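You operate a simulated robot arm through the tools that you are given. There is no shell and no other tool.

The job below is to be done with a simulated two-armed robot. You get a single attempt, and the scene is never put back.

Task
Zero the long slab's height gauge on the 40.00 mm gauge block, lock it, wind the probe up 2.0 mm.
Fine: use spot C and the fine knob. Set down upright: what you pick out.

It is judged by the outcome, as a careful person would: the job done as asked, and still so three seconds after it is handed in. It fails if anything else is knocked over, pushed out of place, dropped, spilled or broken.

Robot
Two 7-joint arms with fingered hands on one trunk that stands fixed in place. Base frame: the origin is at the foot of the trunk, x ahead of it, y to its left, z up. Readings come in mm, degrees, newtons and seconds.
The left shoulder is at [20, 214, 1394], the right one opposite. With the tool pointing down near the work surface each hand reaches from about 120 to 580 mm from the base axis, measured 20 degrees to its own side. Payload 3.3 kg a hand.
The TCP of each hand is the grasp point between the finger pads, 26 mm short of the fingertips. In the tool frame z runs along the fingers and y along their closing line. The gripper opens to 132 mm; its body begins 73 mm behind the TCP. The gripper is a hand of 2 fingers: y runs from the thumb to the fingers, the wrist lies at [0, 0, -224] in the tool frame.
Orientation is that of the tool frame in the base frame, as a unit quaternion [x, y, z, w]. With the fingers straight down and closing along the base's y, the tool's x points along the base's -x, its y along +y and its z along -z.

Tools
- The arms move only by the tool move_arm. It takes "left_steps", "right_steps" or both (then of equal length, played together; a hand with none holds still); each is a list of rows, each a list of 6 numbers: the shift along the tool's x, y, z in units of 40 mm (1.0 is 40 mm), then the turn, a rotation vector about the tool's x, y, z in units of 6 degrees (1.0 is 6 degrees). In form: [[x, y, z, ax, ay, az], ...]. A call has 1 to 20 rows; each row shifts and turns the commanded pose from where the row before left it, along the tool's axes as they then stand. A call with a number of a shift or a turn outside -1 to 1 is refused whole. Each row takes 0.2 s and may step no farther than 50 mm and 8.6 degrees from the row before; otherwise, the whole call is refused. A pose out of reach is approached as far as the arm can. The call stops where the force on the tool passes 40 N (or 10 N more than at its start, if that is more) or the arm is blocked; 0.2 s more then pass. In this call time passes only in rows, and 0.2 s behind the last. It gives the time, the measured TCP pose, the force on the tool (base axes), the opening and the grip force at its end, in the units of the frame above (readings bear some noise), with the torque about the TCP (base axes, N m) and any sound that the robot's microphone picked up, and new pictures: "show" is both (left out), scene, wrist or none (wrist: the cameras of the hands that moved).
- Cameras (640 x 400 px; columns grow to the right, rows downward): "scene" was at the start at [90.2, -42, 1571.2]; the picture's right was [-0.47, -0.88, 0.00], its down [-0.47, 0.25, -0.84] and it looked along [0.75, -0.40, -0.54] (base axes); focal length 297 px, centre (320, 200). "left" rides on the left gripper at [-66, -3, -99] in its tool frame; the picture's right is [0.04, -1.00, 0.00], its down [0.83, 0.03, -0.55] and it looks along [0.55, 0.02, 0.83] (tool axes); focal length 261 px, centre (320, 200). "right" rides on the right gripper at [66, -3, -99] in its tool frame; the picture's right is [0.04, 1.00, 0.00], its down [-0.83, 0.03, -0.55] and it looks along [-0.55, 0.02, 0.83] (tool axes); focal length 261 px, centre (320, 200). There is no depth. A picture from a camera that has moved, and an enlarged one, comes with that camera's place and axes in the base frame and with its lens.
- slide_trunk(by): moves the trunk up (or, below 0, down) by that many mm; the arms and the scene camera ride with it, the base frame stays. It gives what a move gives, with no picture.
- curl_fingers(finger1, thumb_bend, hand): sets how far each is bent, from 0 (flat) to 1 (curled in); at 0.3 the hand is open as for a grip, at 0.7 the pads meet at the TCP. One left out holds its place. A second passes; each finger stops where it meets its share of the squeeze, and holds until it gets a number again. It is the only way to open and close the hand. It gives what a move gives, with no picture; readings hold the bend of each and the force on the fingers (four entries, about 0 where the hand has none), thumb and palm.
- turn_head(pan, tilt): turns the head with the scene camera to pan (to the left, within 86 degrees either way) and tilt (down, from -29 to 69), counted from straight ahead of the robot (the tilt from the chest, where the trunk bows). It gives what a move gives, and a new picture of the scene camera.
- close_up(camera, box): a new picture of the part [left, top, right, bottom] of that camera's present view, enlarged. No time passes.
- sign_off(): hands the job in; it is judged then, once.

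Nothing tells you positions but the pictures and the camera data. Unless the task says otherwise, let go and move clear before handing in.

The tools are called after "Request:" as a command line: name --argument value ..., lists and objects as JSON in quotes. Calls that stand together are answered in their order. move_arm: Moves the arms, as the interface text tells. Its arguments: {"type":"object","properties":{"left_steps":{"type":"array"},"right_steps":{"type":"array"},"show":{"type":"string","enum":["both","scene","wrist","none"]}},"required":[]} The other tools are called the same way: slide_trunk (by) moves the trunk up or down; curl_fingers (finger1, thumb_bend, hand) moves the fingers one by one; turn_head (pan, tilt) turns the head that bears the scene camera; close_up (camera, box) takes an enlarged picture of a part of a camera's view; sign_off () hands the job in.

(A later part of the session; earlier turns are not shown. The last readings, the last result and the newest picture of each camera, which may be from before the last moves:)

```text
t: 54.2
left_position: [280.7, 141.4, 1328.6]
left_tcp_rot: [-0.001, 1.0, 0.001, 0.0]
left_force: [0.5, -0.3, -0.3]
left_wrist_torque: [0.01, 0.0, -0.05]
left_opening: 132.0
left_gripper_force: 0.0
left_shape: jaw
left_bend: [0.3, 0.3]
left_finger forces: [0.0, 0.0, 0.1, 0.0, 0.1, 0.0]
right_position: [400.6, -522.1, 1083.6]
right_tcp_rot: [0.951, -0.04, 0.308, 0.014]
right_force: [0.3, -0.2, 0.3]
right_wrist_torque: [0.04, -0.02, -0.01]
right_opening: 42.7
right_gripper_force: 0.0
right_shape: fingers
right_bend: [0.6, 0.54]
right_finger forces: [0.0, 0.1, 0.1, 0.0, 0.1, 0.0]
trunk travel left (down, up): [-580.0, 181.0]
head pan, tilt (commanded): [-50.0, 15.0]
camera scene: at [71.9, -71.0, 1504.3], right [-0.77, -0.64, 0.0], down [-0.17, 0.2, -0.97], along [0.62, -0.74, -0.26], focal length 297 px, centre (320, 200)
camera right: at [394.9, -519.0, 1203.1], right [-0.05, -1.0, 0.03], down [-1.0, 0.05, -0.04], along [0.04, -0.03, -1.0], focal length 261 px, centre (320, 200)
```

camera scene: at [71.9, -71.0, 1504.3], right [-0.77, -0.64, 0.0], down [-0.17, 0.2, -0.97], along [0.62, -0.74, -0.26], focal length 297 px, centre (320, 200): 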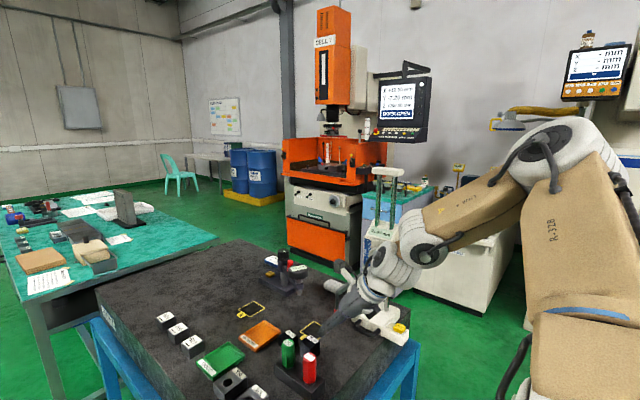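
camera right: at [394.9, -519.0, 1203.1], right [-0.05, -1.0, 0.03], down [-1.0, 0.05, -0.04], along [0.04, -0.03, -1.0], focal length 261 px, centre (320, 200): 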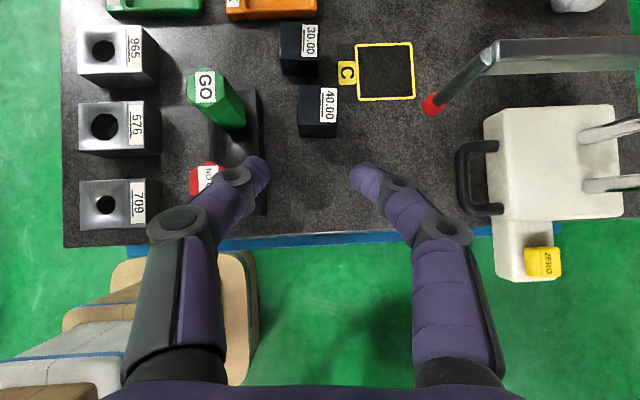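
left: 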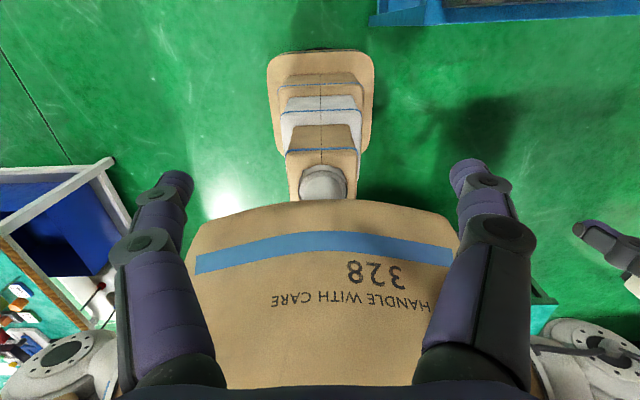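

The 40.00 block stands upright again. Now I'll study the gauge base and its handle from this overhead view.

Request:
close_up --camera "right" --box '[400, 20, 640, 290]'

Request:
close_up --camera "scene" --box '[340, 160, 430, 360]'

```text
1.48 times, centred on (520, 155) of right
camera zoom: at [394.9, -519.0, 1203.1], right [-0.05, -1.0, 0.03], down [-1.0, 0.05, -0.04], along [0.04, -0.03, -1.0], focal length 386 px, centre (24, 267)
```

zoom: 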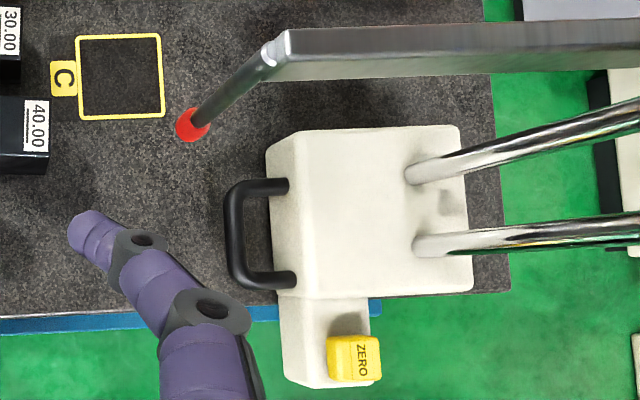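

```text
2.00 times, centred on (385, 260) of scene
camera zoom: at [71.9, -71.0, 1504.3], right [-0.77, -0.64, 0.0], down [-0.17, 0.2, -0.97], along [0.62, -0.74, -0.26], focal length 593 px, centre (190, 80)
```

zoom: 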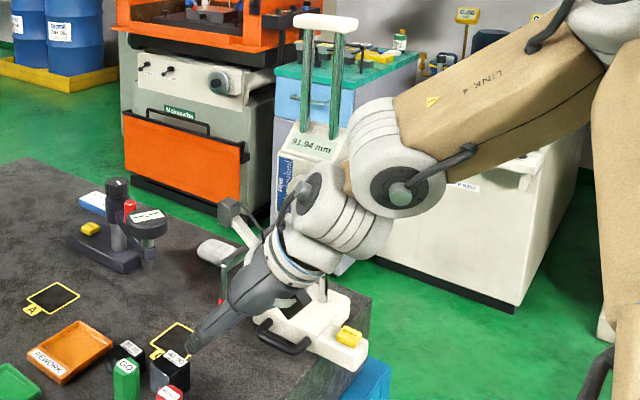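

Gauge base measures about x 375–479, y −697…−800, with the ZERO arm sticking out to x≈318 and the probe tip at (462, −603); it needs to go +72 mm in x so the tip sits over C. I'll turn the hand to point toward −y so the side of an open finger can push the ZERO arm's end face.

Request:
move_arm --right_steps '[[0, 0, 0, -0.557, -0.002, 0.771], [0, 0, 0, -0.557, -0.002, 0.771], [0, 0, 0, -0.557, -0.002, 0.771], [0, 0, 0, -0.557, -0.002, 0.771], [0, 0, 0, -0.557, -0.002, 0.771], [0, 0, 0, -0.557, -0.002, 0.771], [0, 0, 0, -0.557, -0.002, 0.771], [0, 0, 0, -0.557, -0.002, 0.771], [0, 0, 0, -0.557, -0.002, 0.771], [0, 0, 0, -0.557, -0.002, 0.771], [0, 0, 0, -0.557, -0.002, 0.771], [0, 0, 0, -0.557, -0.002, 0.771], [0, 0, 0, -0.557, -0.002, 0.771], [0, 0, 0, -0.557, -0.002, 0.771], [0, 0, 0, -0.557, -0.002, 0.771]]' --show "both"

```text
t: 57.4
left_position: [283.0, 142.1, 1329.0]
left_tcp_rot: [0.0, 1.0, 0.0, -0.001]
left_force: [0.1, -0.1, -0.5]
left_wrist_torque: [0.01, 0.02, 0.02]
left_opening: 131.9
left_gripper_force: 0.1
left_shape: jaw
left_bend: [0.3, 0.3]
left_finger forces: [0.1, 0.0, 0.1, 0.1, 0.1, 0.0]
right_position: [401.3, -522.8, 1083.7]
right_tcp_rot: [-0.669, 0.676, -0.217, -0.218]
right_force: [-0.5, -0.1, 0.4]
right_wrist_torque: [-0.01, 0.05, -0.01]
right_opening: 42.5
right_gripper_force: 0.0
right_shape: fingers
right_bend: [0.6, 0.54]
right_finger forces: [0.0, 0.1, 0.1, 0.0, 0.0, 0.0]
trunk travel left (down, up): [-580.0, 181.0]
head pan, tilt (commanded): [-50.0, 15.0]
camera scene: at [73.6, -71.6, 1504.2], right [-0.77, -0.64, 0.0], down [-0.17, 0.2, -0.97], along [0.62, -0.74, -0.26], focal length 297 px, centre (320, 200)
camera right: at [403.4, -518.4, 1202.3], right [-1.0, -0.02, 0.02], down [-0.02, 1.0, -0.04], along [-0.02, -0.04, -1.0], focal length 261 px, centre (320, 200)
```

scene: 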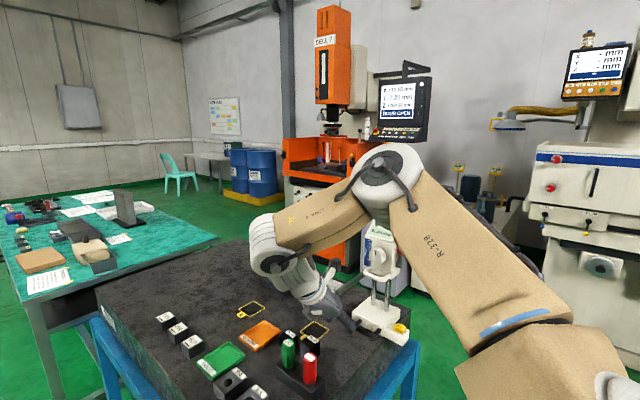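
right: 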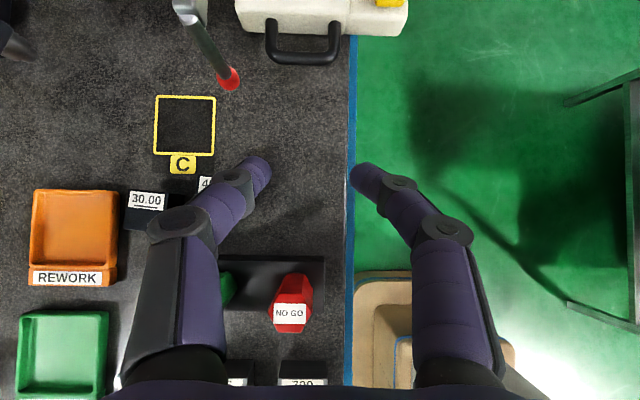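

The −y-pointing pose works here. I'll open the hand, slide to −x clear of the slab edge, tilt to 45°, and move toward a spot beside the ZERO arm's end.

Request:
curl_fingers --hand "right" --finger1 0.3 --thumb_bend 0.3

Request:
move_arm --right_steps '[[0, 0.87, 0, 0, 0, 0], [0, 0.87, 0, 0, 0, 0], [0, 0.87, 0, 0, 0, 0], [0, 0.87, 0, 0, 0, 0], [0, 0.87, 0, 0, 0, 0], [0, 0, 0, 0, 0.71, 0], [0, 0, 0, 0, 0.71, 0], [0.295, 0, 0.815, 0, 0, 0], [0.295, 0, 0.815, 0, 0, 0], [0.295, 0, 0.815, 0, 0, 0], [0.295, 0, 0.815, 0, 0, 0], [0.295, 0, 0.815, 0, 0, 0]]' --show "both"

```text
t: 58.4
left_position: [282.3, 141.9, 1327.7]
left_tcp_rot: [-0.001, 1.0, 0.0, -0.001]
left_force: [-0.3, 0.5, -0.6]
left_wrist_torque: [-0.01, -0.02, -0.03]
left_opening: 132.0
left_gripper_force: 0.0
left_shape: jaw
left_bend: [0.3, 0.3]
left_finger forces: [0.1, 0.1, 0.1, 0.1, 0.1, 0.0]
right_position: [402.2, -522.4, 1083.9]
right_tcp_rot: [-0.67, 0.675, -0.217, -0.219]
right_force: [0.2, -0.8, -0.3]
right_wrist_torque: [0.0, 0.03, 0.03]
right_opening: 133.1
right_gripper_force: 0.1
right_shape: fingers
right_bend: [0.3, 0.3]
right_finger forces: [0.0, 0.0, 0.1, 0.0, 0.0, 0.1]
trunk travel left (down, up): [-580.0, 181.0]
head pan, tilt (commanded): [-50.0, 15.0]
```

```text
t: 61.0
left_position: [281.8, 141.5, 1328.6]
left_tcp_rot: [-0.001, 1.0, 0.001, 0.0]
left_force: [0.2, -1.2, 1.1]
left_wrist_torque: [-0.02, 0.0, 0.01]
left_opening: 131.9
left_gripper_force: 0.0
left_shape: jaw
left_bend: [0.3, 0.3]
left_finger forces: [0.0, 0.1, 0.0, 0.0, 0.0, 0.0]
right_position: [227.8, -680.6, 1006.6]
right_tcp_rot: [-0.652, 0.657, -0.267, -0.268]
right_force: [1.1, 0.1, 0.4]
right_wrist_torque: [0.04, -0.02, 0.01]
right_opening: 133.3
right_gripper_force: 0.1
right_shape: fingers
right_bend: [0.3, 0.3]
right_finger forces: [0.0, 0.0, 0.0, 0.0, 0.0, 0.0]
right hand out of reach, approached as far as the arm can: row 7
trunk travel left (down, up): [-580.0, 181.0]
head pan, tilt (commanded): [-50.0, 15.0]
camera scene: at [72.8, -72.7, 1504.2], right [-0.77, -0.64, 0.0], down [-0.17, 0.2, -0.97], along [0.62, -0.74, -0.26], focal length 297 px, centre (320, 200)
camera right: at [230.3, -658.6, 1123.2], right [-1.0, -0.02, 0.03], down [-0.03, 0.98, -0.19], along [-0.02, -0.19, -0.98], focal length 261 px, centre (320, 200)
```

scene: 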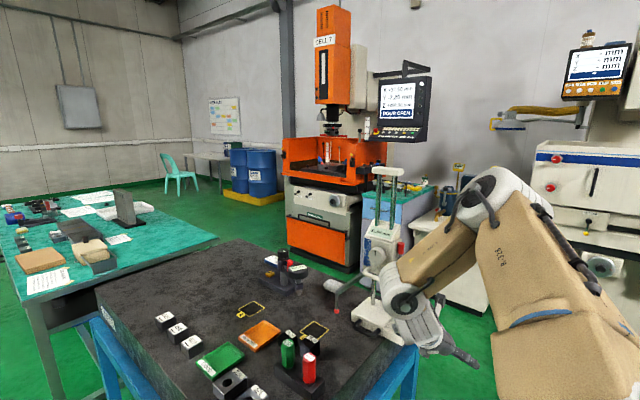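
right: 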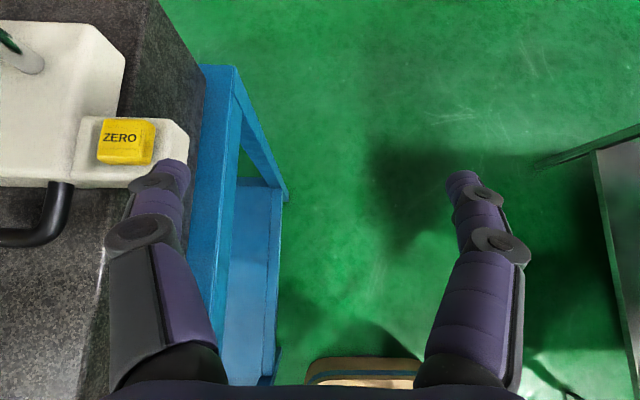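

I'm beside the ZERO arm. Let me zoom in here to see exactly where the arm's end face, the slab edge and my thumb are.

Request:
close_up --camera "right" --box '[0, 0, 300, 260]'

Request:
close_up --camera "scene" --box '[330, 160, 500, 380]'

```text
1.54 times, centred on (150, 130) of right
camera zoom: at [230.3, -658.6, 1123.2], right [-1.0, -0.02, 0.03], down [-0.03, 0.98, -0.19], along [-0.02, -0.19, -0.98], focal length 401 px, centre (582, 308)
```

zoom: 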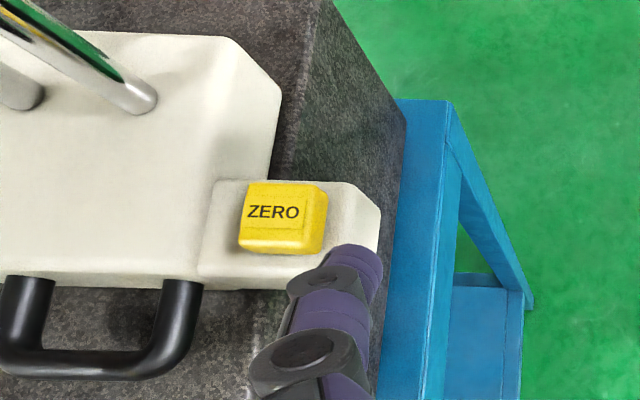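

```text
1.82 times, centred on (415, 270) of scene
camera zoom: at [72.8, -72.7, 1504.2], right [-0.77, -0.64, 0.0], down [-0.17, 0.2, -0.97], along [0.62, -0.74, -0.26], focal length 540 px, centre (147, 73)
```

zoom: 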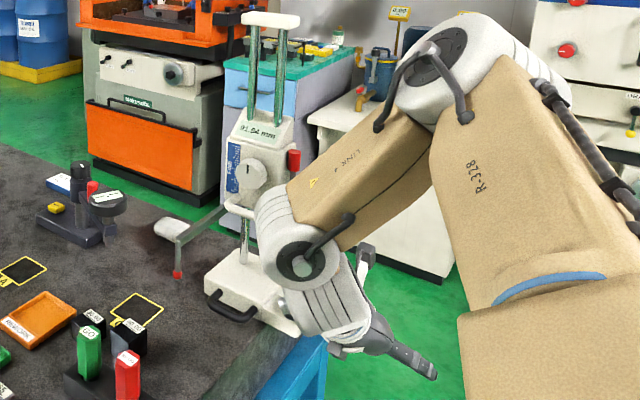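

The ZERO arm spans y≈−697…−740 with its end face at x≈315, overhanging the slab edge (x≈372). I'll drop the thumb tip beside that end face near y≈−730 and make a small test push in +x to learn how the gauge slides.

Request:
move_arm --right_steps '[[-0.03, 0, 0.6, 0, 0, 0], [-0.03, 0, 0.6, 0, 0, 0]]' --show "wrist"

```text
t: 61.6
left_position: [281.6, 142.8, 1328.4]
left_tcp_rot: [-0.001, 1.0, 0.002, -0.001]
left_force: [-0.5, -0.3, -0.5]
left_wrist_torque: [-0.01, 0.0, 0.0]
left_opening: 131.9
left_gripper_force: 0.1
left_shape: jaw
left_bend: [0.3, 0.3]
left_finger forces: [0.0, 0.0, 0.0, 0.1, 0.0, 0.0]
right_position: [226.7, -710.3, 970.3]
right_tcp_rot: [-0.652, 0.658, -0.266, -0.268]
right_force: [0.2, 0.3, 0.4]
right_wrist_torque: [0.02, -0.01, -0.01]
right_opening: 133.1
right_gripper_force: 0.0
right_shape: fingers
right_bend: [0.3, 0.3]
right_finger forces: [0.0, 0.1, 0.0, 0.1, 0.0, 0.1]
trunk travel left (down, up): [-580.0, 181.0]
head pan, tilt (commanded): [-50.0, 15.0]
camera right: at [230.3, -688.9, 1087.7], right [-1.0, -0.02, 0.03], down [-0.03, 0.98, -0.19], along [-0.02, -0.19, -0.98], focal length 261 px, centre (320, 200)
```

right: 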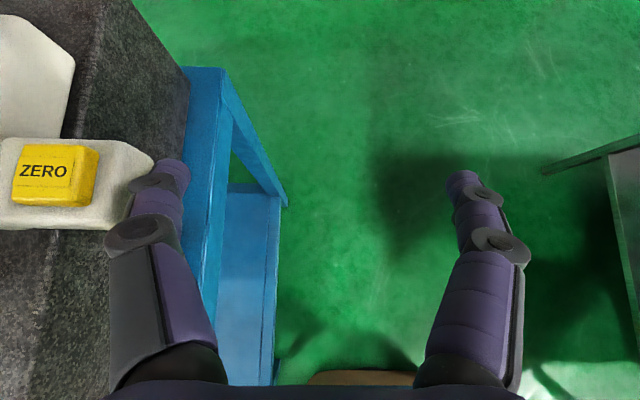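

The thumb is right beside the arm's end. Pushing +x in small steps now.

Request:
move_arm --right_steps '[[0, -0.1, 0, 0, 0, 0], [0, -0.1, 0, 0, 0, 0], [0, -0.1, 0, 0, 0, 0], [0, -0.1, 0, 0, 0, 0]]' --show "wrist"

```text
t: 62.6
left_position: [281.9, 143.2, 1329.6]
left_tcp_rot: [-0.001, 1.0, 0.0, 0.0]
left_force: [0.2, 0.4, -0.2]
left_wrist_torque: [0.02, -0.01, 0.0]
left_opening: 132.0
left_gripper_force: 0.1
left_shape: jaw
left_bend: [0.3, 0.3]
left_finger forces: [0.0, 0.1, 0.0, 0.1, 0.1, 0.1]
right_position: [243.9, -709.5, 969.8]
right_tcp_rot: [-0.652, 0.658, -0.265, -0.268]
right_force: [-4.2, 1.4, 2.2]
right_wrist_torque: [-0.03, -0.06, 0.04]
right_opening: 128.1
right_gripper_force: 2.9
right_shape: fingers
right_bend: [0.3, 0.32]
right_finger forces: [0.1, 0.1, 0.1, 0.1, 5.3, 0.0]
trunk travel left (down, up): [-580.0, 181.0]
head pan, tilt (commanded): [-50.0, 15.0]
camera right: at [245.2, -688.7, 1088.0], right [-1.0, -0.02, 0.03], down [-0.03, 0.98, -0.19], along [-0.03, -0.19, -0.98], focal length 261 px, centre (320, 200)
```

right: 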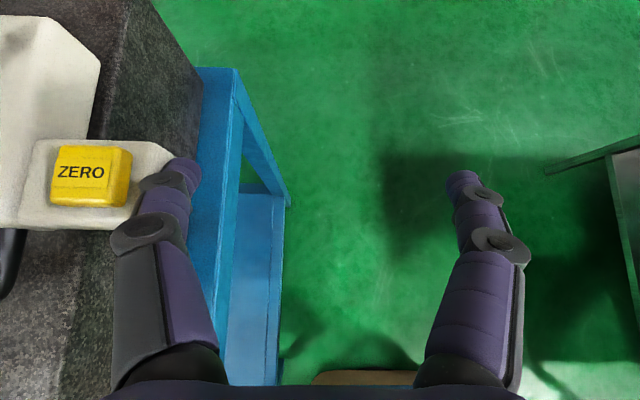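

Contact made with ~5 N but the gauge hasn't moved yet. I'll keep pushing gently.

Request:
move_arm --right_steps '[[0, -0.1, 0, 0, 0, 0], [0, -0.1, 0, 0, 0, 0], [0, -0.1, 0, 0, 0, 0]]' --show "both"

```text
t: 63.4
left_position: [281.5, 141.3, 1328.1]
left_tcp_rot: [-0.001, 1.0, 0.0, 0.0]
left_force: [0.0, 0.0, -0.1]
left_wrist_torque: [0.01, 0.02, -0.02]
left_opening: 131.7
left_gripper_force: 0.1
left_shape: jaw
left_bend: [0.3, 0.3]
left_finger forces: [0.0, 0.0, 0.0, 0.0, 0.1, 0.1]
right_position: [255.2, -709.9, 970.1]
right_tcp_rot: [-0.652, 0.658, -0.266, -0.267]
right_force: [-5.8, 1.0, 0.7]
right_wrist_torque: [0.05, 0.11, 0.06]
right_opening: 126.2
right_gripper_force: 2.9
right_shape: fingers
right_bend: [0.3, 0.32]
right_finger forces: [0.1, 0.0, 0.1, 0.1, 5.7, 0.0]
trunk travel left (down, up): [-580.0, 181.0]
head pan, tilt (commanded): [-50.0, 15.0]
camera scene: at [72.4, -71.4, 1504.3], right [-0.77, -0.64, 0.0], down [-0.17, 0.2, -0.97], along [0.62, -0.74, -0.26], focal length 297 px, centre (320, 200)
camera right: at [257.7, -688.8, 1088.1], right [-1.0, -0.02, 0.03], down [-0.03, 0.98, -0.19], along [-0.02, -0.19, -0.98], focal length 261 px, centre (320, 200)
```

scene: 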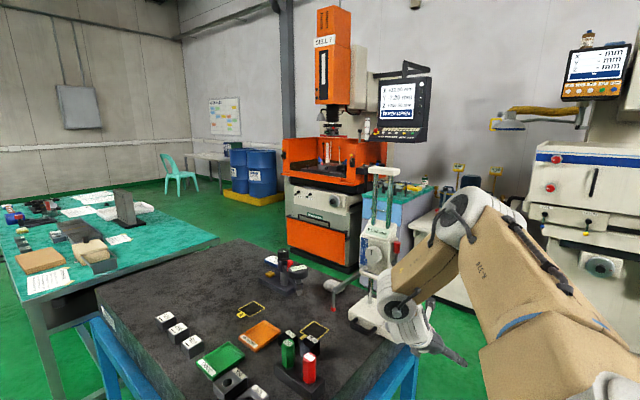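
right: 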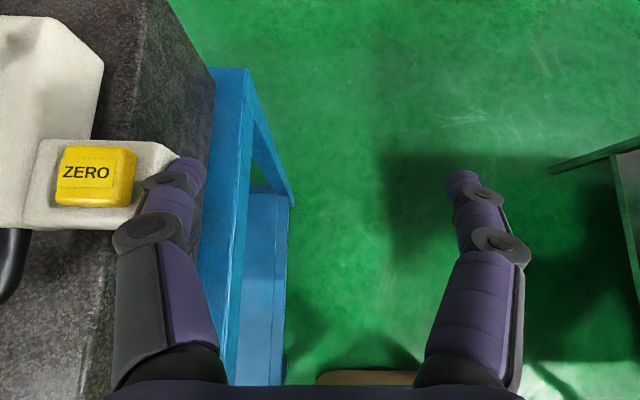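

The gauge slid about 10 mm with under 6 N. Let me check whether it rotated.

Request:
close_up --camera "right" --box '[0, 0, 240, 260]'

Request:
close_up --camera "scene" --box '[280, 160, 440, 380]'

```text
1.54 times, centred on (120, 130) of right
camera zoom: at [257.7, -688.8, 1088.1], right [-1.0, -0.02, 0.03], down [-0.03, 0.98, -0.19], along [-0.02, -0.19, -0.98], focal length 401 px, centre (628, 308)
```

zoom: 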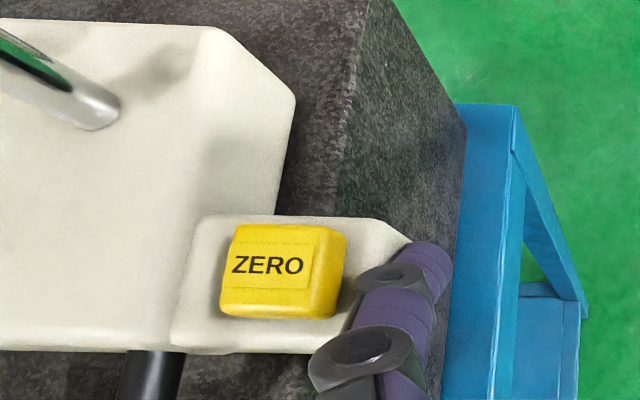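

```text
1.82 times, centred on (360, 270) of scene
camera zoom: at [72.4, -71.4, 1504.3], right [-0.77, -0.64, 0.0], down [-0.17, 0.2, -0.97], along [0.62, -0.74, -0.26], focal length 540 px, centre (247, 73)
```

zoom: 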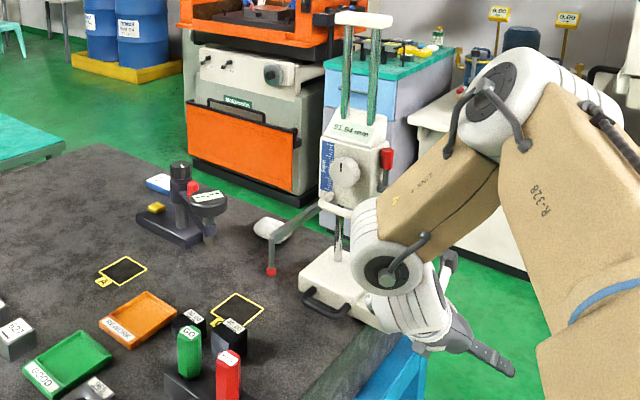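

No visible rotation. I'll continue pushing another 40 mm slowly and recheck.

Request:
move_arm --right_steps '[[0, -0.1, 0, 0, 0, 0], [0, -0.1, 0, 0, 0, 0], [0, -0.1, 0, 0, 0, 0], [0, -0.1, 0, 0, 0, 0], [0, -0.1, 0, 0, 0, 0], [0, -0.1, 0, 0, 0, 0], [0, -0.1, 0, 0, 0, 0], [0, -0.1, 0, 0, 0, 0], [0, -0.1, 0, 0, 0, 0], [0, -0.1, 0, 0, 0, 0]]' --show "both"

Request:
close_up --camera "right" --box '[0, 0, 240, 260]'

Request:
close_up --camera "scene" --box '[280, 160, 440, 380]'

```text
t: 65.6
left_position: [281.3, 142.0, 1327.7]
left_tcp_rot: [0.0, 1.0, 0.001, -0.001]
left_force: [-1.2, -0.3, 0.3]
left_wrist_torque: [0.01, 0.0, -0.01]
left_opening: 132.0
left_gripper_force: 0.0
left_shape: jaw
left_bend: [0.3, 0.3]
left_finger forces: [0.0, 0.0, 0.0, 0.0, 0.0, 0.0]
right_position: [296.2, -710.4, 971.9]
right_tcp_rot: [-0.652, 0.658, -0.267, -0.267]
right_force: [-5.1, 0.5, -1.4]
right_wrist_torque: [0.05, 0.19, -0.07]
right_opening: 126.3
right_gripper_force: 2.3
right_shape: fingers
right_bend: [0.3, 0.32]
right_finger forces: [0.0, 0.1, 0.0, 0.0, 4.8, 0.0]
trunk travel left (down, up): [-580.0, 181.0]
head pan, tilt (commanded): [-50.0, 15.0]
camera scene: at [72.6, -71.6, 1504.2], right [-0.77, -0.64, 0.0], down [-0.17, 0.2, -0.97], along [0.62, -0.74, -0.26], focal length 297 px, centre (320, 200)
camera right: at [298.4, -689.5, 1088.4], right [-1.0, -0.02, 0.03], down [-0.03, 0.98, -0.19], along [-0.02, -0.19, -0.98], focal length 261 px, centre (320, 200)
```

scene: 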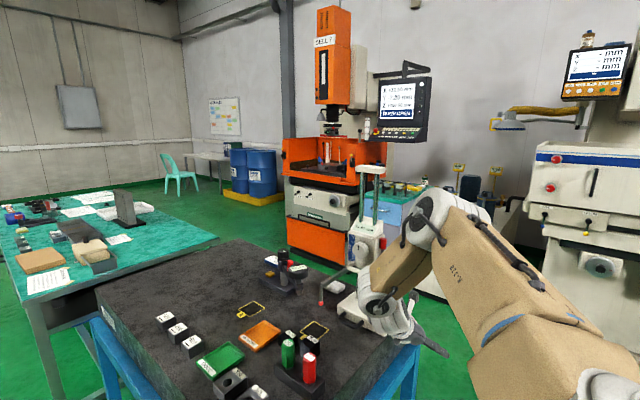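
right: 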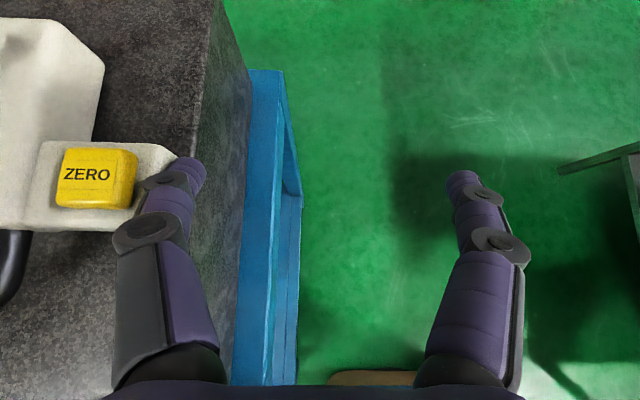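

```text
1.54 times, centred on (120, 130) of right
camera zoom: at [298.4, -689.5, 1088.4], right [-1.0, -0.02, 0.03], down [-0.03, 0.98, -0.19], along [-0.02, -0.19, -0.98], focal length 401 px, centre (628, 308)
```

zoom: 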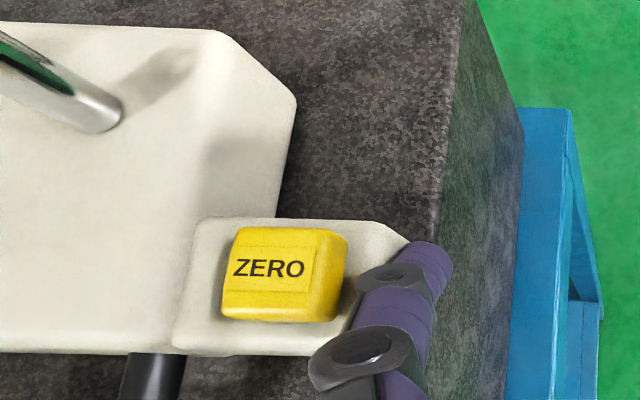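

```text
1.82 times, centred on (360, 270) of scene
camera zoom: at [72.6, -71.6, 1504.2], right [-0.77, -0.64, 0.0], down [-0.17, 0.2, -0.97], along [0.62, -0.74, -0.26], focal length 540 px, centre (247, 73)
```

zoom: 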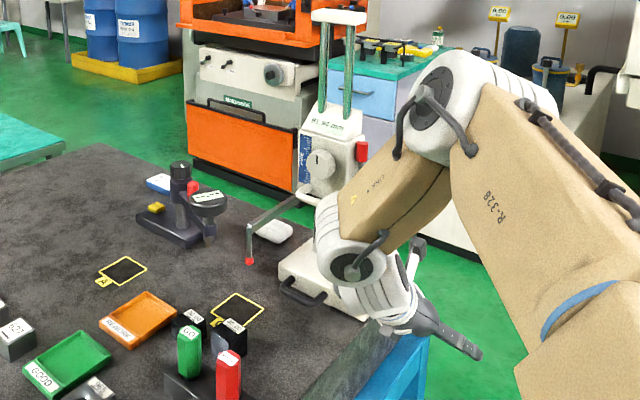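

The gauge slides straight with no rotation — about 51 mm so far, with the tip now ~21 mm short of C. I'll push 20 mm more.

Request:
move_arm --right_steps '[[0, -0.1, 0, 0, 0, 0], [0, -0.1, 0, 0, 0, 0], [0, -0.1, 0, 0, 0, 0], [0, -0.1, 0, 0, 0, 0], [0, -0.1, 0, 0, 0, 0]]' --show "scene"

Request:
close_up --camera "scene" --box '[280, 240, 380, 350]'

```text
t: 66.8
left_position: [282.0, 141.2, 1327.5]
left_tcp_rot: [-0.001, 1.0, 0.0, 0.0]
left_force: [-0.2, -0.5, -0.4]
left_wrist_torque: [0.01, 0.05, 0.0]
left_opening: 131.8
left_gripper_force: 0.1
left_shape: jaw
left_bend: [0.3, 0.3]
left_finger forces: [0.0, 0.1, 0.1, 0.0, 0.0, 0.0]
right_position: [315.5, -711.3, 971.5]
right_tcp_rot: [-0.652, 0.657, -0.266, -0.267]
right_force: [-6.6, -0.3, 0.1]
right_wrist_torque: [0.02, 0.09, -0.08]
right_opening: 125.9
right_gripper_force: 2.8
right_shape: fingers
right_bend: [0.3, 0.33]
right_finger forces: [0.0, 0.1, 0.0, 0.0, 5.4, 0.0]
trunk travel left (down, up): [-580.0, 181.0]
head pan, tilt (commanded): [-50.0, 15.0]
camera scene: at [72.4, -71.7, 1504.2], right [-0.77, -0.64, 0.0], down [-0.17, 0.2, -0.97], along [0.62, -0.74, -0.26], focal length 297 px, centre (320, 200)
```

scene: 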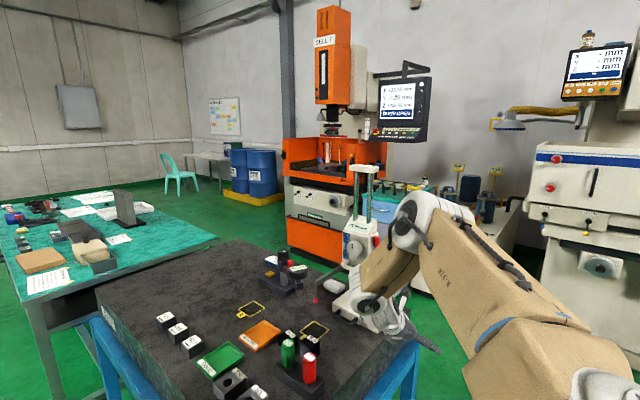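

```text
3.64 times, centred on (330, 295) of scene
camera zoom: at [72.4, -71.7, 1504.2], right [-0.77, -0.64, 0.0], down [-0.17, 0.2, -0.97], along [0.62, -0.74, -0.26], focal length 1079 px, centre (284, -146)
```

zoom: 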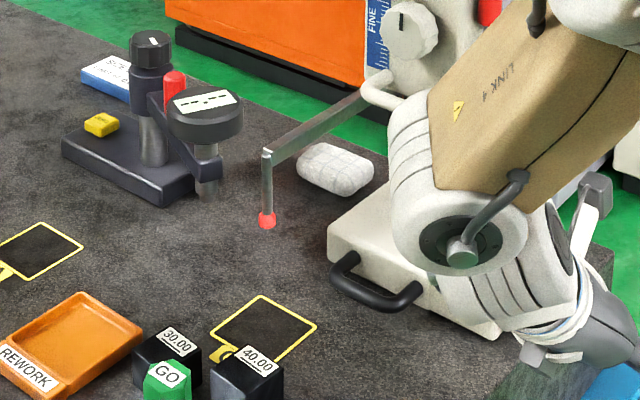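

The tip is now right over spot C's center (both ≈ (535, −601)). I'll back the hand away in −x, then up and out.

Request:
move_arm --right_steps '[[0, 0.2, 0, 0, 0, 0], [0, 0.5, 0, 0, 0, 0], [0, 0, -1, 0, 0, 0], [0, 0, -1, 0, 0, 0], [0, 0, -1, 0, 0, 0], [0, 0, -1, 0, 0, 0]]' --show "both"

Request:
close_up --camera "scene" --box '[280, 240, 380, 350]'

Request:
close_up --camera "scene" --box '[310, 150, 430, 340]'

```text
t: 68.2
left_position: [282.0, 143.1, 1328.1]
left_tcp_rot: [-0.001, 1.0, 0.0, 0.0]
left_force: [0.0, 0.7, 0.0]
left_wrist_torque: [-0.01, -0.01, -0.01]
left_opening: 131.9
left_gripper_force: 0.1
left_shape: jaw
left_bend: [0.3, 0.3]
left_finger forces: [0.1, 0.0, 0.0, 0.1, 0.0, 0.1]
right_position: [289.7, -598.8, 1086.6]
right_tcp_rot: [-0.651, 0.657, -0.266, -0.269]
right_force: [-0.9, 0.8, -0.1]
right_wrist_torque: [0.01, 0.01, 0.02]
right_opening: 133.0
right_gripper_force: 0.1
right_shape: fingers
right_bend: [0.3, 0.3]
right_finger forces: [0.0, 0.0, 0.0, 0.0, 0.0, 0.1]
trunk travel left (down, up): [-580.0, 181.0]
head pan, tilt (commanded): [-50.0, 15.0]
camera scene: at [72.9, -70.3, 1504.3], right [-0.77, -0.64, 0.0], down [-0.17, 0.2, -0.97], along [0.62, -0.74, -0.26], focal length 297 px, centre (320, 200)
camera right: at [291.7, -576.6, 1203.7], right [-1.0, -0.02, 0.03], down [-0.03, 0.98, -0.19], along [-0.02, -0.19, -0.98], focal length 261 px, centre (320, 200)
```

scene: 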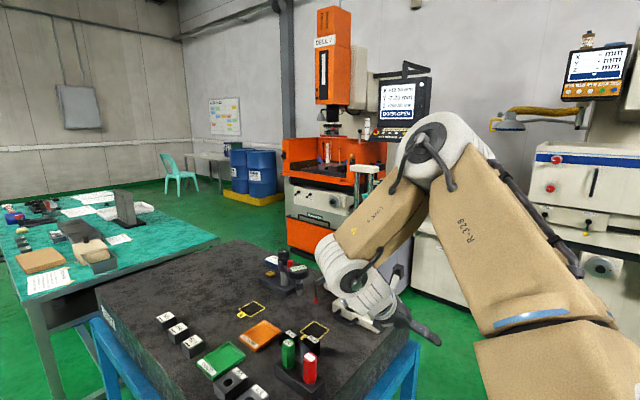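
right: 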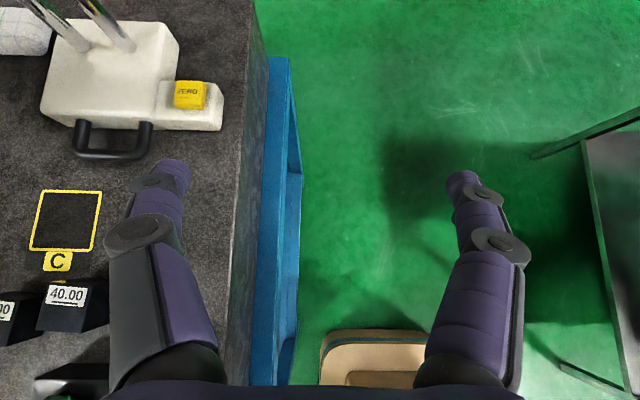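

```text
3.64 times, centred on (330, 295) of scene
camera zoom: at [72.9, -70.3, 1504.3], right [-0.77, -0.64, 0.0], down [-0.17, 0.2, -0.97], along [0.62, -0.74, -0.26], focal length 1079 px, centre (284, -146)
```

zoom: 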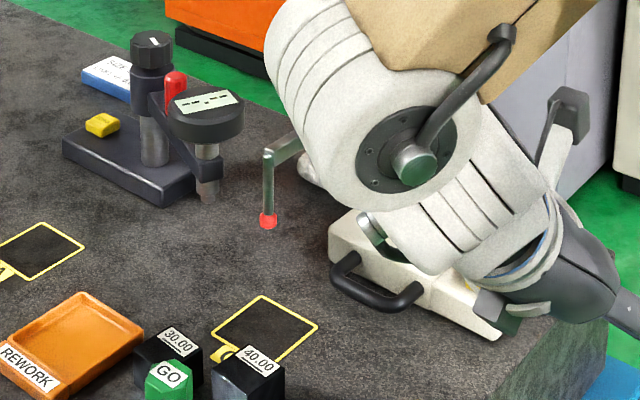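

```text
2.11 times, centred on (370, 245) of scene
camera zoom: at [72.9, -70.3, 1504.3], right [-0.77, -0.64, 0.0], down [-0.17, 0.2, -0.97], along [0.62, -0.74, -0.26], focal length 625 px, centre (215, 105)
```

zoom: 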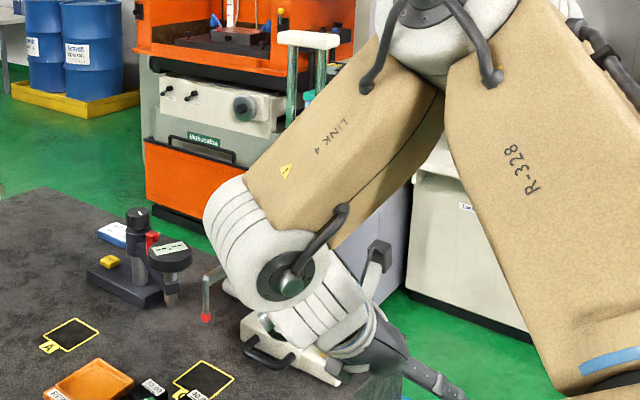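

The gauge now stands with its tip over C and nothing else disturbed. Next I'll turn the hand back to point toward +x for regrasping the 40.00 block.

Request:
move_arm --right_steps '[[0, 0, 0, 0.665, -0.001, -0.677], [0, 0, 0, 0.665, -0.001, -0.677], [0, 0, 0, 0.665, -0.001, -0.677], [0, 0, 0, 0.665, -0.001, -0.677], [0, 0, 0, 0.665, -0.001, -0.677], [0, 0, 0, 0.665, -0.001, -0.677], [0, 0, 0, 0.665, -0.001, -0.677], [0, 0, 0, 0.665, -0.001, -0.677], [0, 0, 0, 0.665, -0.001, -0.677], [0, 0, 0, 0.665, -0.001, -0.677], [0, 0, 0, 0.665, -0.001, -0.677], [0, 0, 0, 0.665, -0.001, -0.677], [0, 0, 0, 0.665, -0.001, -0.677], [0, 0, 0, 0.665, -0.001, -0.677], [0, 0, 0, 0.4, 0, -0.41]]' --show "both"

```text
t: 71.4
left_position: [282.0, 142.1, 1328.6]
left_tcp_rot: [-0.001, 1.0, 0.0, -0.001]
left_force: [-0.9, -0.1, -0.4]
left_wrist_torque: [0.0, 0.03, 0.03]
left_opening: 131.9
left_gripper_force: 0.0
left_shape: jaw
left_bend: [0.3, 0.3]
left_finger forces: [0.0, 0.0, 0.1, 0.0, 0.1, 0.0]
right_position: [289.4, -599.3, 1085.5]
right_tcp_rot: [0.924, -0.059, 0.377, 0.021]
right_force: [-0.4, -0.2, 0.0]
right_wrist_torque: [0.03, 0.02, 0.02]
right_opening: 133.2
right_gripper_force: 0.0
right_shape: fingers
right_bend: [0.3, 0.3]
right_finger forces: [0.0, 0.0, 0.0, 0.0, 0.0, 0.1]
trunk travel left (down, up): [-580.0, 181.0]
head pan, tilt (commanded): [-50.0, 15.0]
camera scene: at [73.0, -71.7, 1504.2], right [-0.77, -0.64, 0.0], down [-0.17, 0.2, -0.97], along [0.62, -0.74, -0.26], focal length 297 px, centre (320, 200)
camera right: at [266.8, -594.4, 1202.7], right [-0.1, -0.99, 0.03], down [-0.98, 0.09, -0.19], along [0.18, -0.04, -0.98], focal length 261 px, centre (320, 200)
```

scene: 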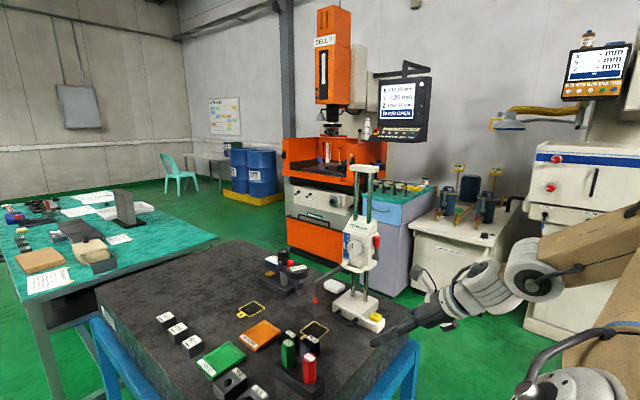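
right: 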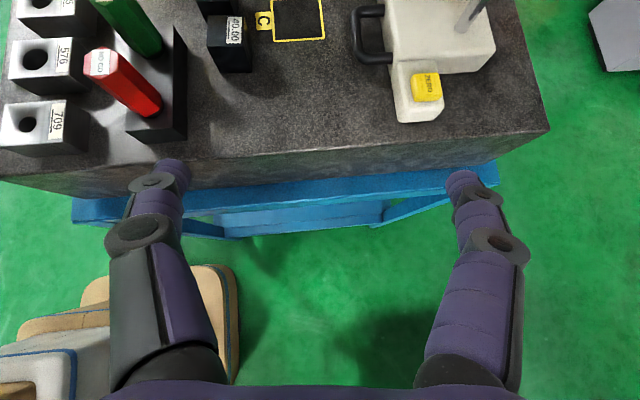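

The scene camera now sees the gauge unobstructed. Zooming in on its head.

Request:
close_up --camera "scene" --box '[320, 160, 400, 260]'

Request:
close_up --camera "scene" --box '[290, 250, 400, 350]'

Request:
close_up --camera "scene" --box '[330, 205, 390, 280]'

```text
4.00 times, centred on (360, 210) of scene
camera zoom: at [73.0, -71.7, 1504.2], right [-0.77, -0.64, 0.0], down [-0.17, 0.2, -0.97], along [0.62, -0.74, -0.26], focal length 1187 px, centre (160, 160)
```

zoom: 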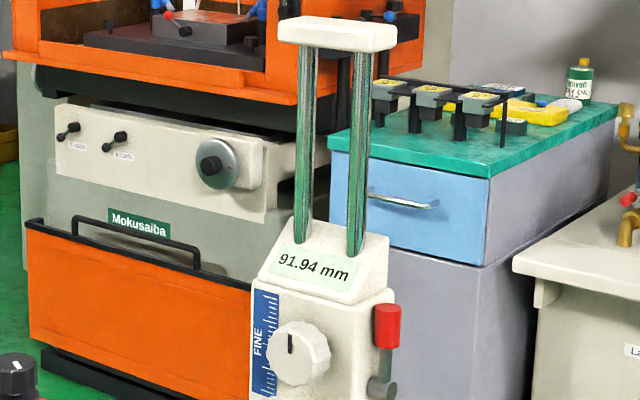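

```text
4.00 times, centred on (345, 300) of scene
camera zoom: at [73.0, -71.7, 1504.2], right [-0.77, -0.64, 0.0], down [-0.17, 0.2, -0.97], along [0.62, -0.74, -0.26], focal length 1187 px, centre (220, -200)
```

zoom: 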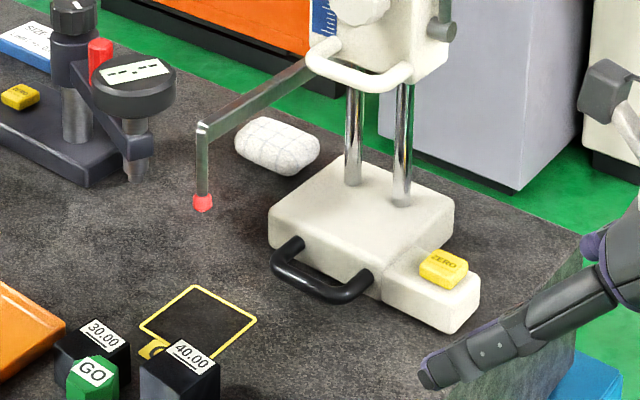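

```text
5.33 times, centred on (360, 242) of scene
camera zoom: at [73.0, -71.7, 1504.2], right [-0.77, -0.64, 0.0], down [-0.17, 0.2, -0.97], along [0.62, -0.74, -0.26], focal length 1582 px, centre (107, -27)
```

zoom: 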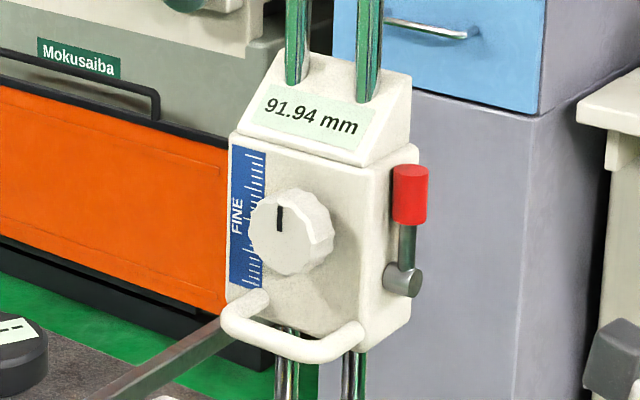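

Display reads 91.94 mm; the lock lever points up; the knob is centered on the head's front at about (503, −725, 1153). Now back to the block: I'll steepen the hand's tilt to 55° (so it can fit under the probe later), set the pre-grip, and move above the block.

Request:
curl_fingers --hand "right" --finger1 0.57 --thumb_bend 0.515

Request:
move_arm --right_steps '[[0, 0, 0, 0, 0.88, 0], [0, 0, 0, 0, 0.88, 0], [0.3555, -0.4445, 0.7315, 0, 0, 0], [0.3555, -0.4445, 0.7315, 0, 0, 0], [0.3555, -0.4445, 0.7315, 0, 0, 0], [0.3555, -0.4445, 0.7315, 0, 0, 0], [0.3555, -0.4445, 0.7315, 0, 0, 0]]' --show "both"

```text
t: 72.4
left_position: [281.9, 143.7, 1328.6]
left_tcp_rot: [-0.001, 1.0, 0.0, -0.002]
left_force: [-0.5, 0.2, -0.1]
left_wrist_torque: [-0.03, 0.05, -0.01]
left_opening: 131.7
left_gripper_force: 0.0
left_shape: jaw
left_bend: [0.3, 0.3]
left_finger forces: [0.1, 0.0, 0.0, 0.1, 0.0, 0.1]
right_position: [288.3, -598.0, 1085.6]
right_tcp_rot: [0.924, -0.058, 0.377, 0.022]
right_force: [0.2, -0.5, -0.3]
right_wrist_torque: [0.01, 0.01, 0.02]
right_opening: 55.4
right_gripper_force: 0.1
right_shape: fingers
right_bend: [0.56, 0.51]
right_finger forces: [0.0, 0.1, 0.0, 0.0, 0.0, 0.0]
trunk travel left (down, up): [-580.0, 181.0]
head pan, tilt (commanded): [-50.0, 15.0]
```

```text
t: 74.0
left_position: [284.0, 140.9, 1327.9]
left_tcp_rot: [0.0, 1.0, 0.001, -0.001]
left_force: [0.1, 0.4, -0.6]
left_wrist_torque: [-0.02, -0.03, -0.01]
left_opening: 132.0
left_gripper_force: 0.2
left_shape: jaw
left_bend: [0.3, 0.3]
left_finger forces: [0.1, 0.0, 0.0, 0.0, 0.0, 0.0]
right_position: [461.5, -529.8, 1057.9]
right_tcp_rot: [0.885, -0.058, 0.46, 0.028]
right_force: [0.9, 0.1, 1.3]
right_wrist_torque: [0.01, -0.01, -0.05]
right_opening: 54.8
right_gripper_force: 0.0
right_shape: fingers
right_bend: [0.56, 0.51]
right_finger forces: [0.0, 0.0, 0.0, 0.0, 0.1, 0.1]
trunk travel left (down, up): [-580.0, 181.0]
head pan, tilt (commanded): [-50.0, 15.0]
camera scene: at [74.2, -72.0, 1504.1], right [-0.77, -0.64, 0.0], down [-0.17, 0.2, -0.97], along [0.62, -0.74, -0.26], focal length 297 px, centre (320, 200)
camera right: at [418.5, -523.8, 1170.4], right [-0.11, -0.99, 0.03], down [-0.93, 0.09, -0.36], along [0.36, -0.07, -0.93], focal length 261 px, centre (320, 200)
```

scene: 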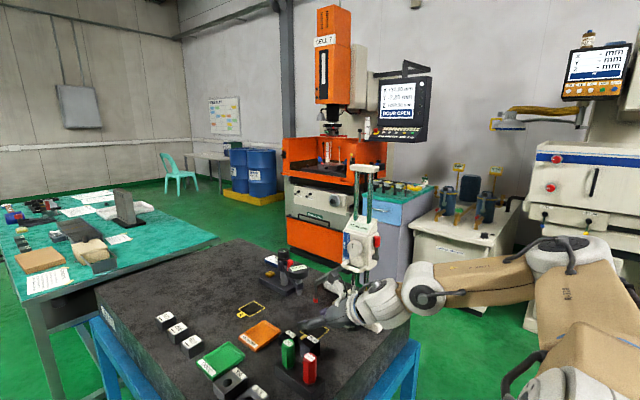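
right: 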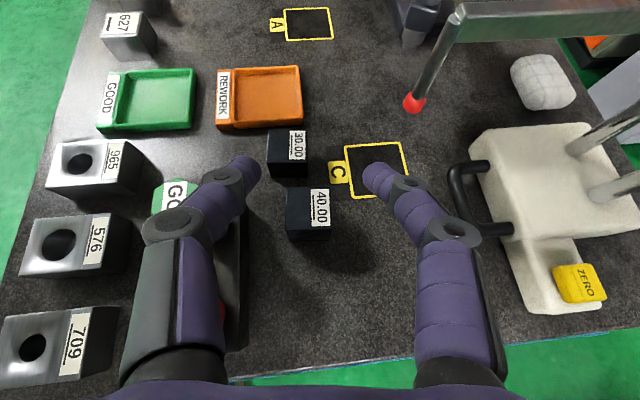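

Block center is about (486.5, −527). I'll align over it and descend with the fingers straddling it, pausing just before final depth.

Request:
move_arm --right_steps '[[-0.157, 0.01, 0.557, 0, 0, 0], [-0.5, 0.002, 0.35, 0, 0, 0], [-0.5, 0.002, 0.35, 0, 0, 0]]' --show "wrist"

```text
t: 74.8
left_position: [282.4, 141.4, 1328.5]
left_tcp_rot: [-0.001, 1.0, 0.001, -0.002]
left_force: [0.2, 0.0, -0.4]
left_wrist_torque: [-0.01, 0.04, 0.0]
left_opening: 131.8
left_gripper_force: 0.1
left_shape: jaw
left_bend: [0.3, 0.3]
left_finger forces: [0.1, 0.2, 0.1, 0.1, 0.1, 0.0]
right_position: [478.1, -529.0, 1012.4]
right_tcp_rot: [0.886, -0.059, 0.46, 0.024]
right_force: [-0.1, 0.2, 0.7]
right_wrist_torque: [0.03, -0.01, -0.03]
right_opening: 55.0
right_gripper_force: 0.0
right_shape: fingers
right_bend: [0.56, 0.51]
right_finger forces: [0.0, 0.0, 0.0, 0.0, 0.1, 0.0]
right hand out of reach, approached as far as the arm can: row 2, 3
trunk travel left (down, up): [-580.0, 181.0]
head pan, tilt (commanded): [-50.0, 15.0]
camera right: at [434.0, -522.6, 1123.6], right [-0.1, -0.99, 0.02], down [-0.93, 0.09, -0.36], along [0.36, -0.06, -0.93], focal length 261 px, centre (320, 200)
```

right: 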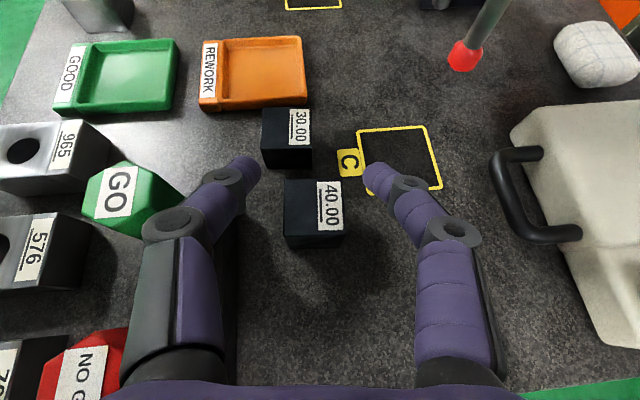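

The arm reports this low, flat pose as out of reach with the shoulder this high. I'll raise the hand, lower the trunk 110 mm, and come down again.

Request:
move_arm --right_steps '[[0.8, -0.003, -0.56, 0, 0, 0], [0.8, -0.003, -0.56, 0, 0, 0], [0.6, -0.003, -0.42, 0, 0, 0]]' --show "none"

Request:
slide_trunk --by -110

```text
t: 75.6
left_position: [280.7, 141.2, 1328.8]
left_tcp_rot: [0.0, 1.0, -0.001, 0.001]
left_force: [-0.4, -0.2, 0.2]
left_wrist_torque: [0.02, -0.03, 0.0]
left_opening: 131.7
left_gripper_force: 0.0
left_shape: jaw
left_bend: [0.3, 0.3]
left_finger forces: [0.0, 0.1, 0.0, 0.0, 0.0, 0.0]
right_position: [476.6, -529.0, 1121.0]
right_tcp_rot: [0.885, -0.057, 0.461, 0.028]
right_force: [-0.2, -1.4, 0.4]
right_wrist_torque: [0.0, -0.03, 0.0]
right_opening: 55.1
right_gripper_force: 0.1
right_shape: fingers
right_bend: [0.56, 0.51]
right_finger forces: [0.1, 0.1, 0.1, 0.0, 0.0, 0.0]
trunk travel left (down, up): [-580.0, 181.0]
head pan, tilt (commanded): [-50.0, 15.0]
```

```text
t: 77.0
left_position: [281.1, 142.7, 1219.3]
left_tcp_rot: [-0.001, 1.0, 0.0, -0.001]
left_force: [0.0, -1.0, -0.8]
left_wrist_torque: [-0.04, -0.02, 0.0]
left_opening: 131.8
left_gripper_force: 0.1
left_shape: jaw
left_bend: [0.3, 0.3]
left_finger forces: [0.1, 0.1, 0.0, 0.0, 0.0, 0.0]
right_position: [476.0, -528.3, 1009.7]
right_tcp_rot: [0.885, -0.058, 0.461, 0.028]
right_force: [-0.6, 0.6, 0.0]
right_wrist_torque: [-0.03, 0.02, 0.0]
right_opening: 55.4
right_gripper_force: 0.0
right_shape: fingers
right_bend: [0.56, 0.51]
right_finger forces: [0.1, 0.1, 0.0, 0.0, 0.1, 0.0]
trunk travel left (down, up): [-470.0, 291.0]
head pan, tilt (commanded): [-50.0, 15.0]
```

Hand is at (476, −528, 1010) with the shoulder lower. Now descending to grasp depth around the block.

Request:
move_arm --right_steps '[[-0.361, 0.048, 0.26, 0, 0, 0], [-0.361, 0.048, 0.26, 0, 0, 0]]' --show "both"

```text
t: 77.6
left_position: [282.7, 141.6, 1219.0]
left_tcp_rot: [-0.001, 1.0, -0.001, -0.001]
left_force: [0.2, -0.9, -0.3]
left_wrist_torque: [-0.02, 0.02, 0.01]
left_opening: 131.8
left_gripper_force: 0.2
left_shape: jaw
left_bend: [0.3, 0.3]
left_finger forces: [0.0, 0.0, 0.0, 0.0, 0.0, 0.1]
right_position: [476.2, -532.6, 974.4]
right_tcp_rot: [0.885, -0.058, 0.461, 0.028]
right_force: [0.0, -0.6, -0.7]
right_wrist_torque: [0.0, -0.02, 0.0]
right_opening: 55.2
right_gripper_force: 0.0
right_shape: fingers
right_bend: [0.56, 0.51]
right_finger forces: [0.0, 0.0, 0.1, 0.0, 0.0, 0.1]
trunk travel left (down, up): [-470.0, 291.0]
head pan, tilt (commanded): [-50.0, 15.0]
camera scene: at [79.6, -71.7, 1394.0], right [-0.77, -0.64, 0.0], down [-0.17, 0.2, -0.97], along [0.62, -0.74, -0.26], focal length 297 px, centre (320, 200)
camera right: at [432.4, -525.1, 1085.0], right [-0.1, -0.99, 0.03], down [-0.93, 0.09, -0.36], along [0.36, -0.07, -0.93], focal length 261 px, centre (320, 200)
```

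scene: 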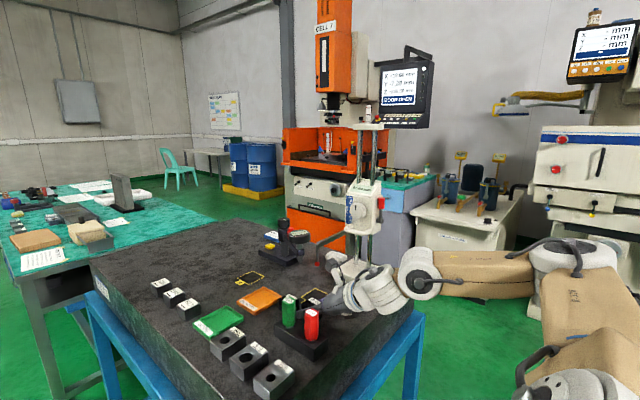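
right: 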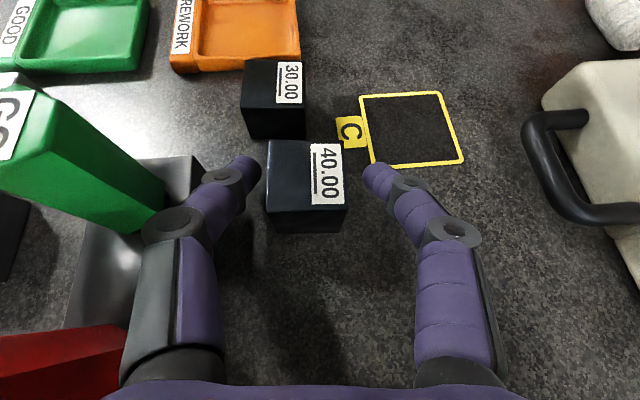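

The block is between the pads. Closing the grip.

Request:
curl_fingers --hand "right" --finger1 0.72 --thumb_bend 0.72

Request:
close_up --camera "right" --box '[160, 60, 480, 280]'

```text
t: 78.6
left_position: [283.0, 142.0, 1218.0]
left_tcp_rot: [0.0, 1.0, 0.0, -0.001]
left_force: [1.3, 0.8, -1.4]
left_wrist_torque: [0.0, 0.01, 0.0]
left_opening: 131.8
left_gripper_force: 0.0
left_shape: jaw
left_bend: [0.3, 0.3]
left_finger forces: [0.0, 0.0, 0.1, 0.0, 0.0, 0.0]
right_position: [475.0, -532.6, 974.2]
right_tcp_rot: [0.885, -0.058, 0.46, 0.028]
right_force: [0.0, 0.7, 0.0]
right_wrist_torque: [-0.01, 0.06, 0.01]
right_opening: 32.1
right_gripper_force: 11.6
right_shape: fingers
right_bend: [0.64, 0.65]
right_finger forces: [11.7, 0.0, 0.0, 0.0, 12.4, 0.1]
trunk travel left (down, up): [-470.0, 291.0]
head pan, tilt (commanded): [-50.0, 15.0]
```

```text
1.82 times, centred on (320, 170) of right
camera zoom: at [432.5, -525.0, 1085.1], right [-0.1, -0.99, 0.03], down [-0.93, 0.09, -0.36], along [0.36, -0.07, -0.93], focal length 474 px, centre (320, 254)
```

zoom: 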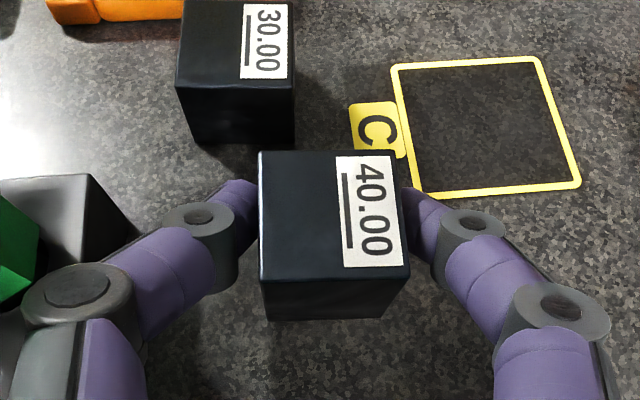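

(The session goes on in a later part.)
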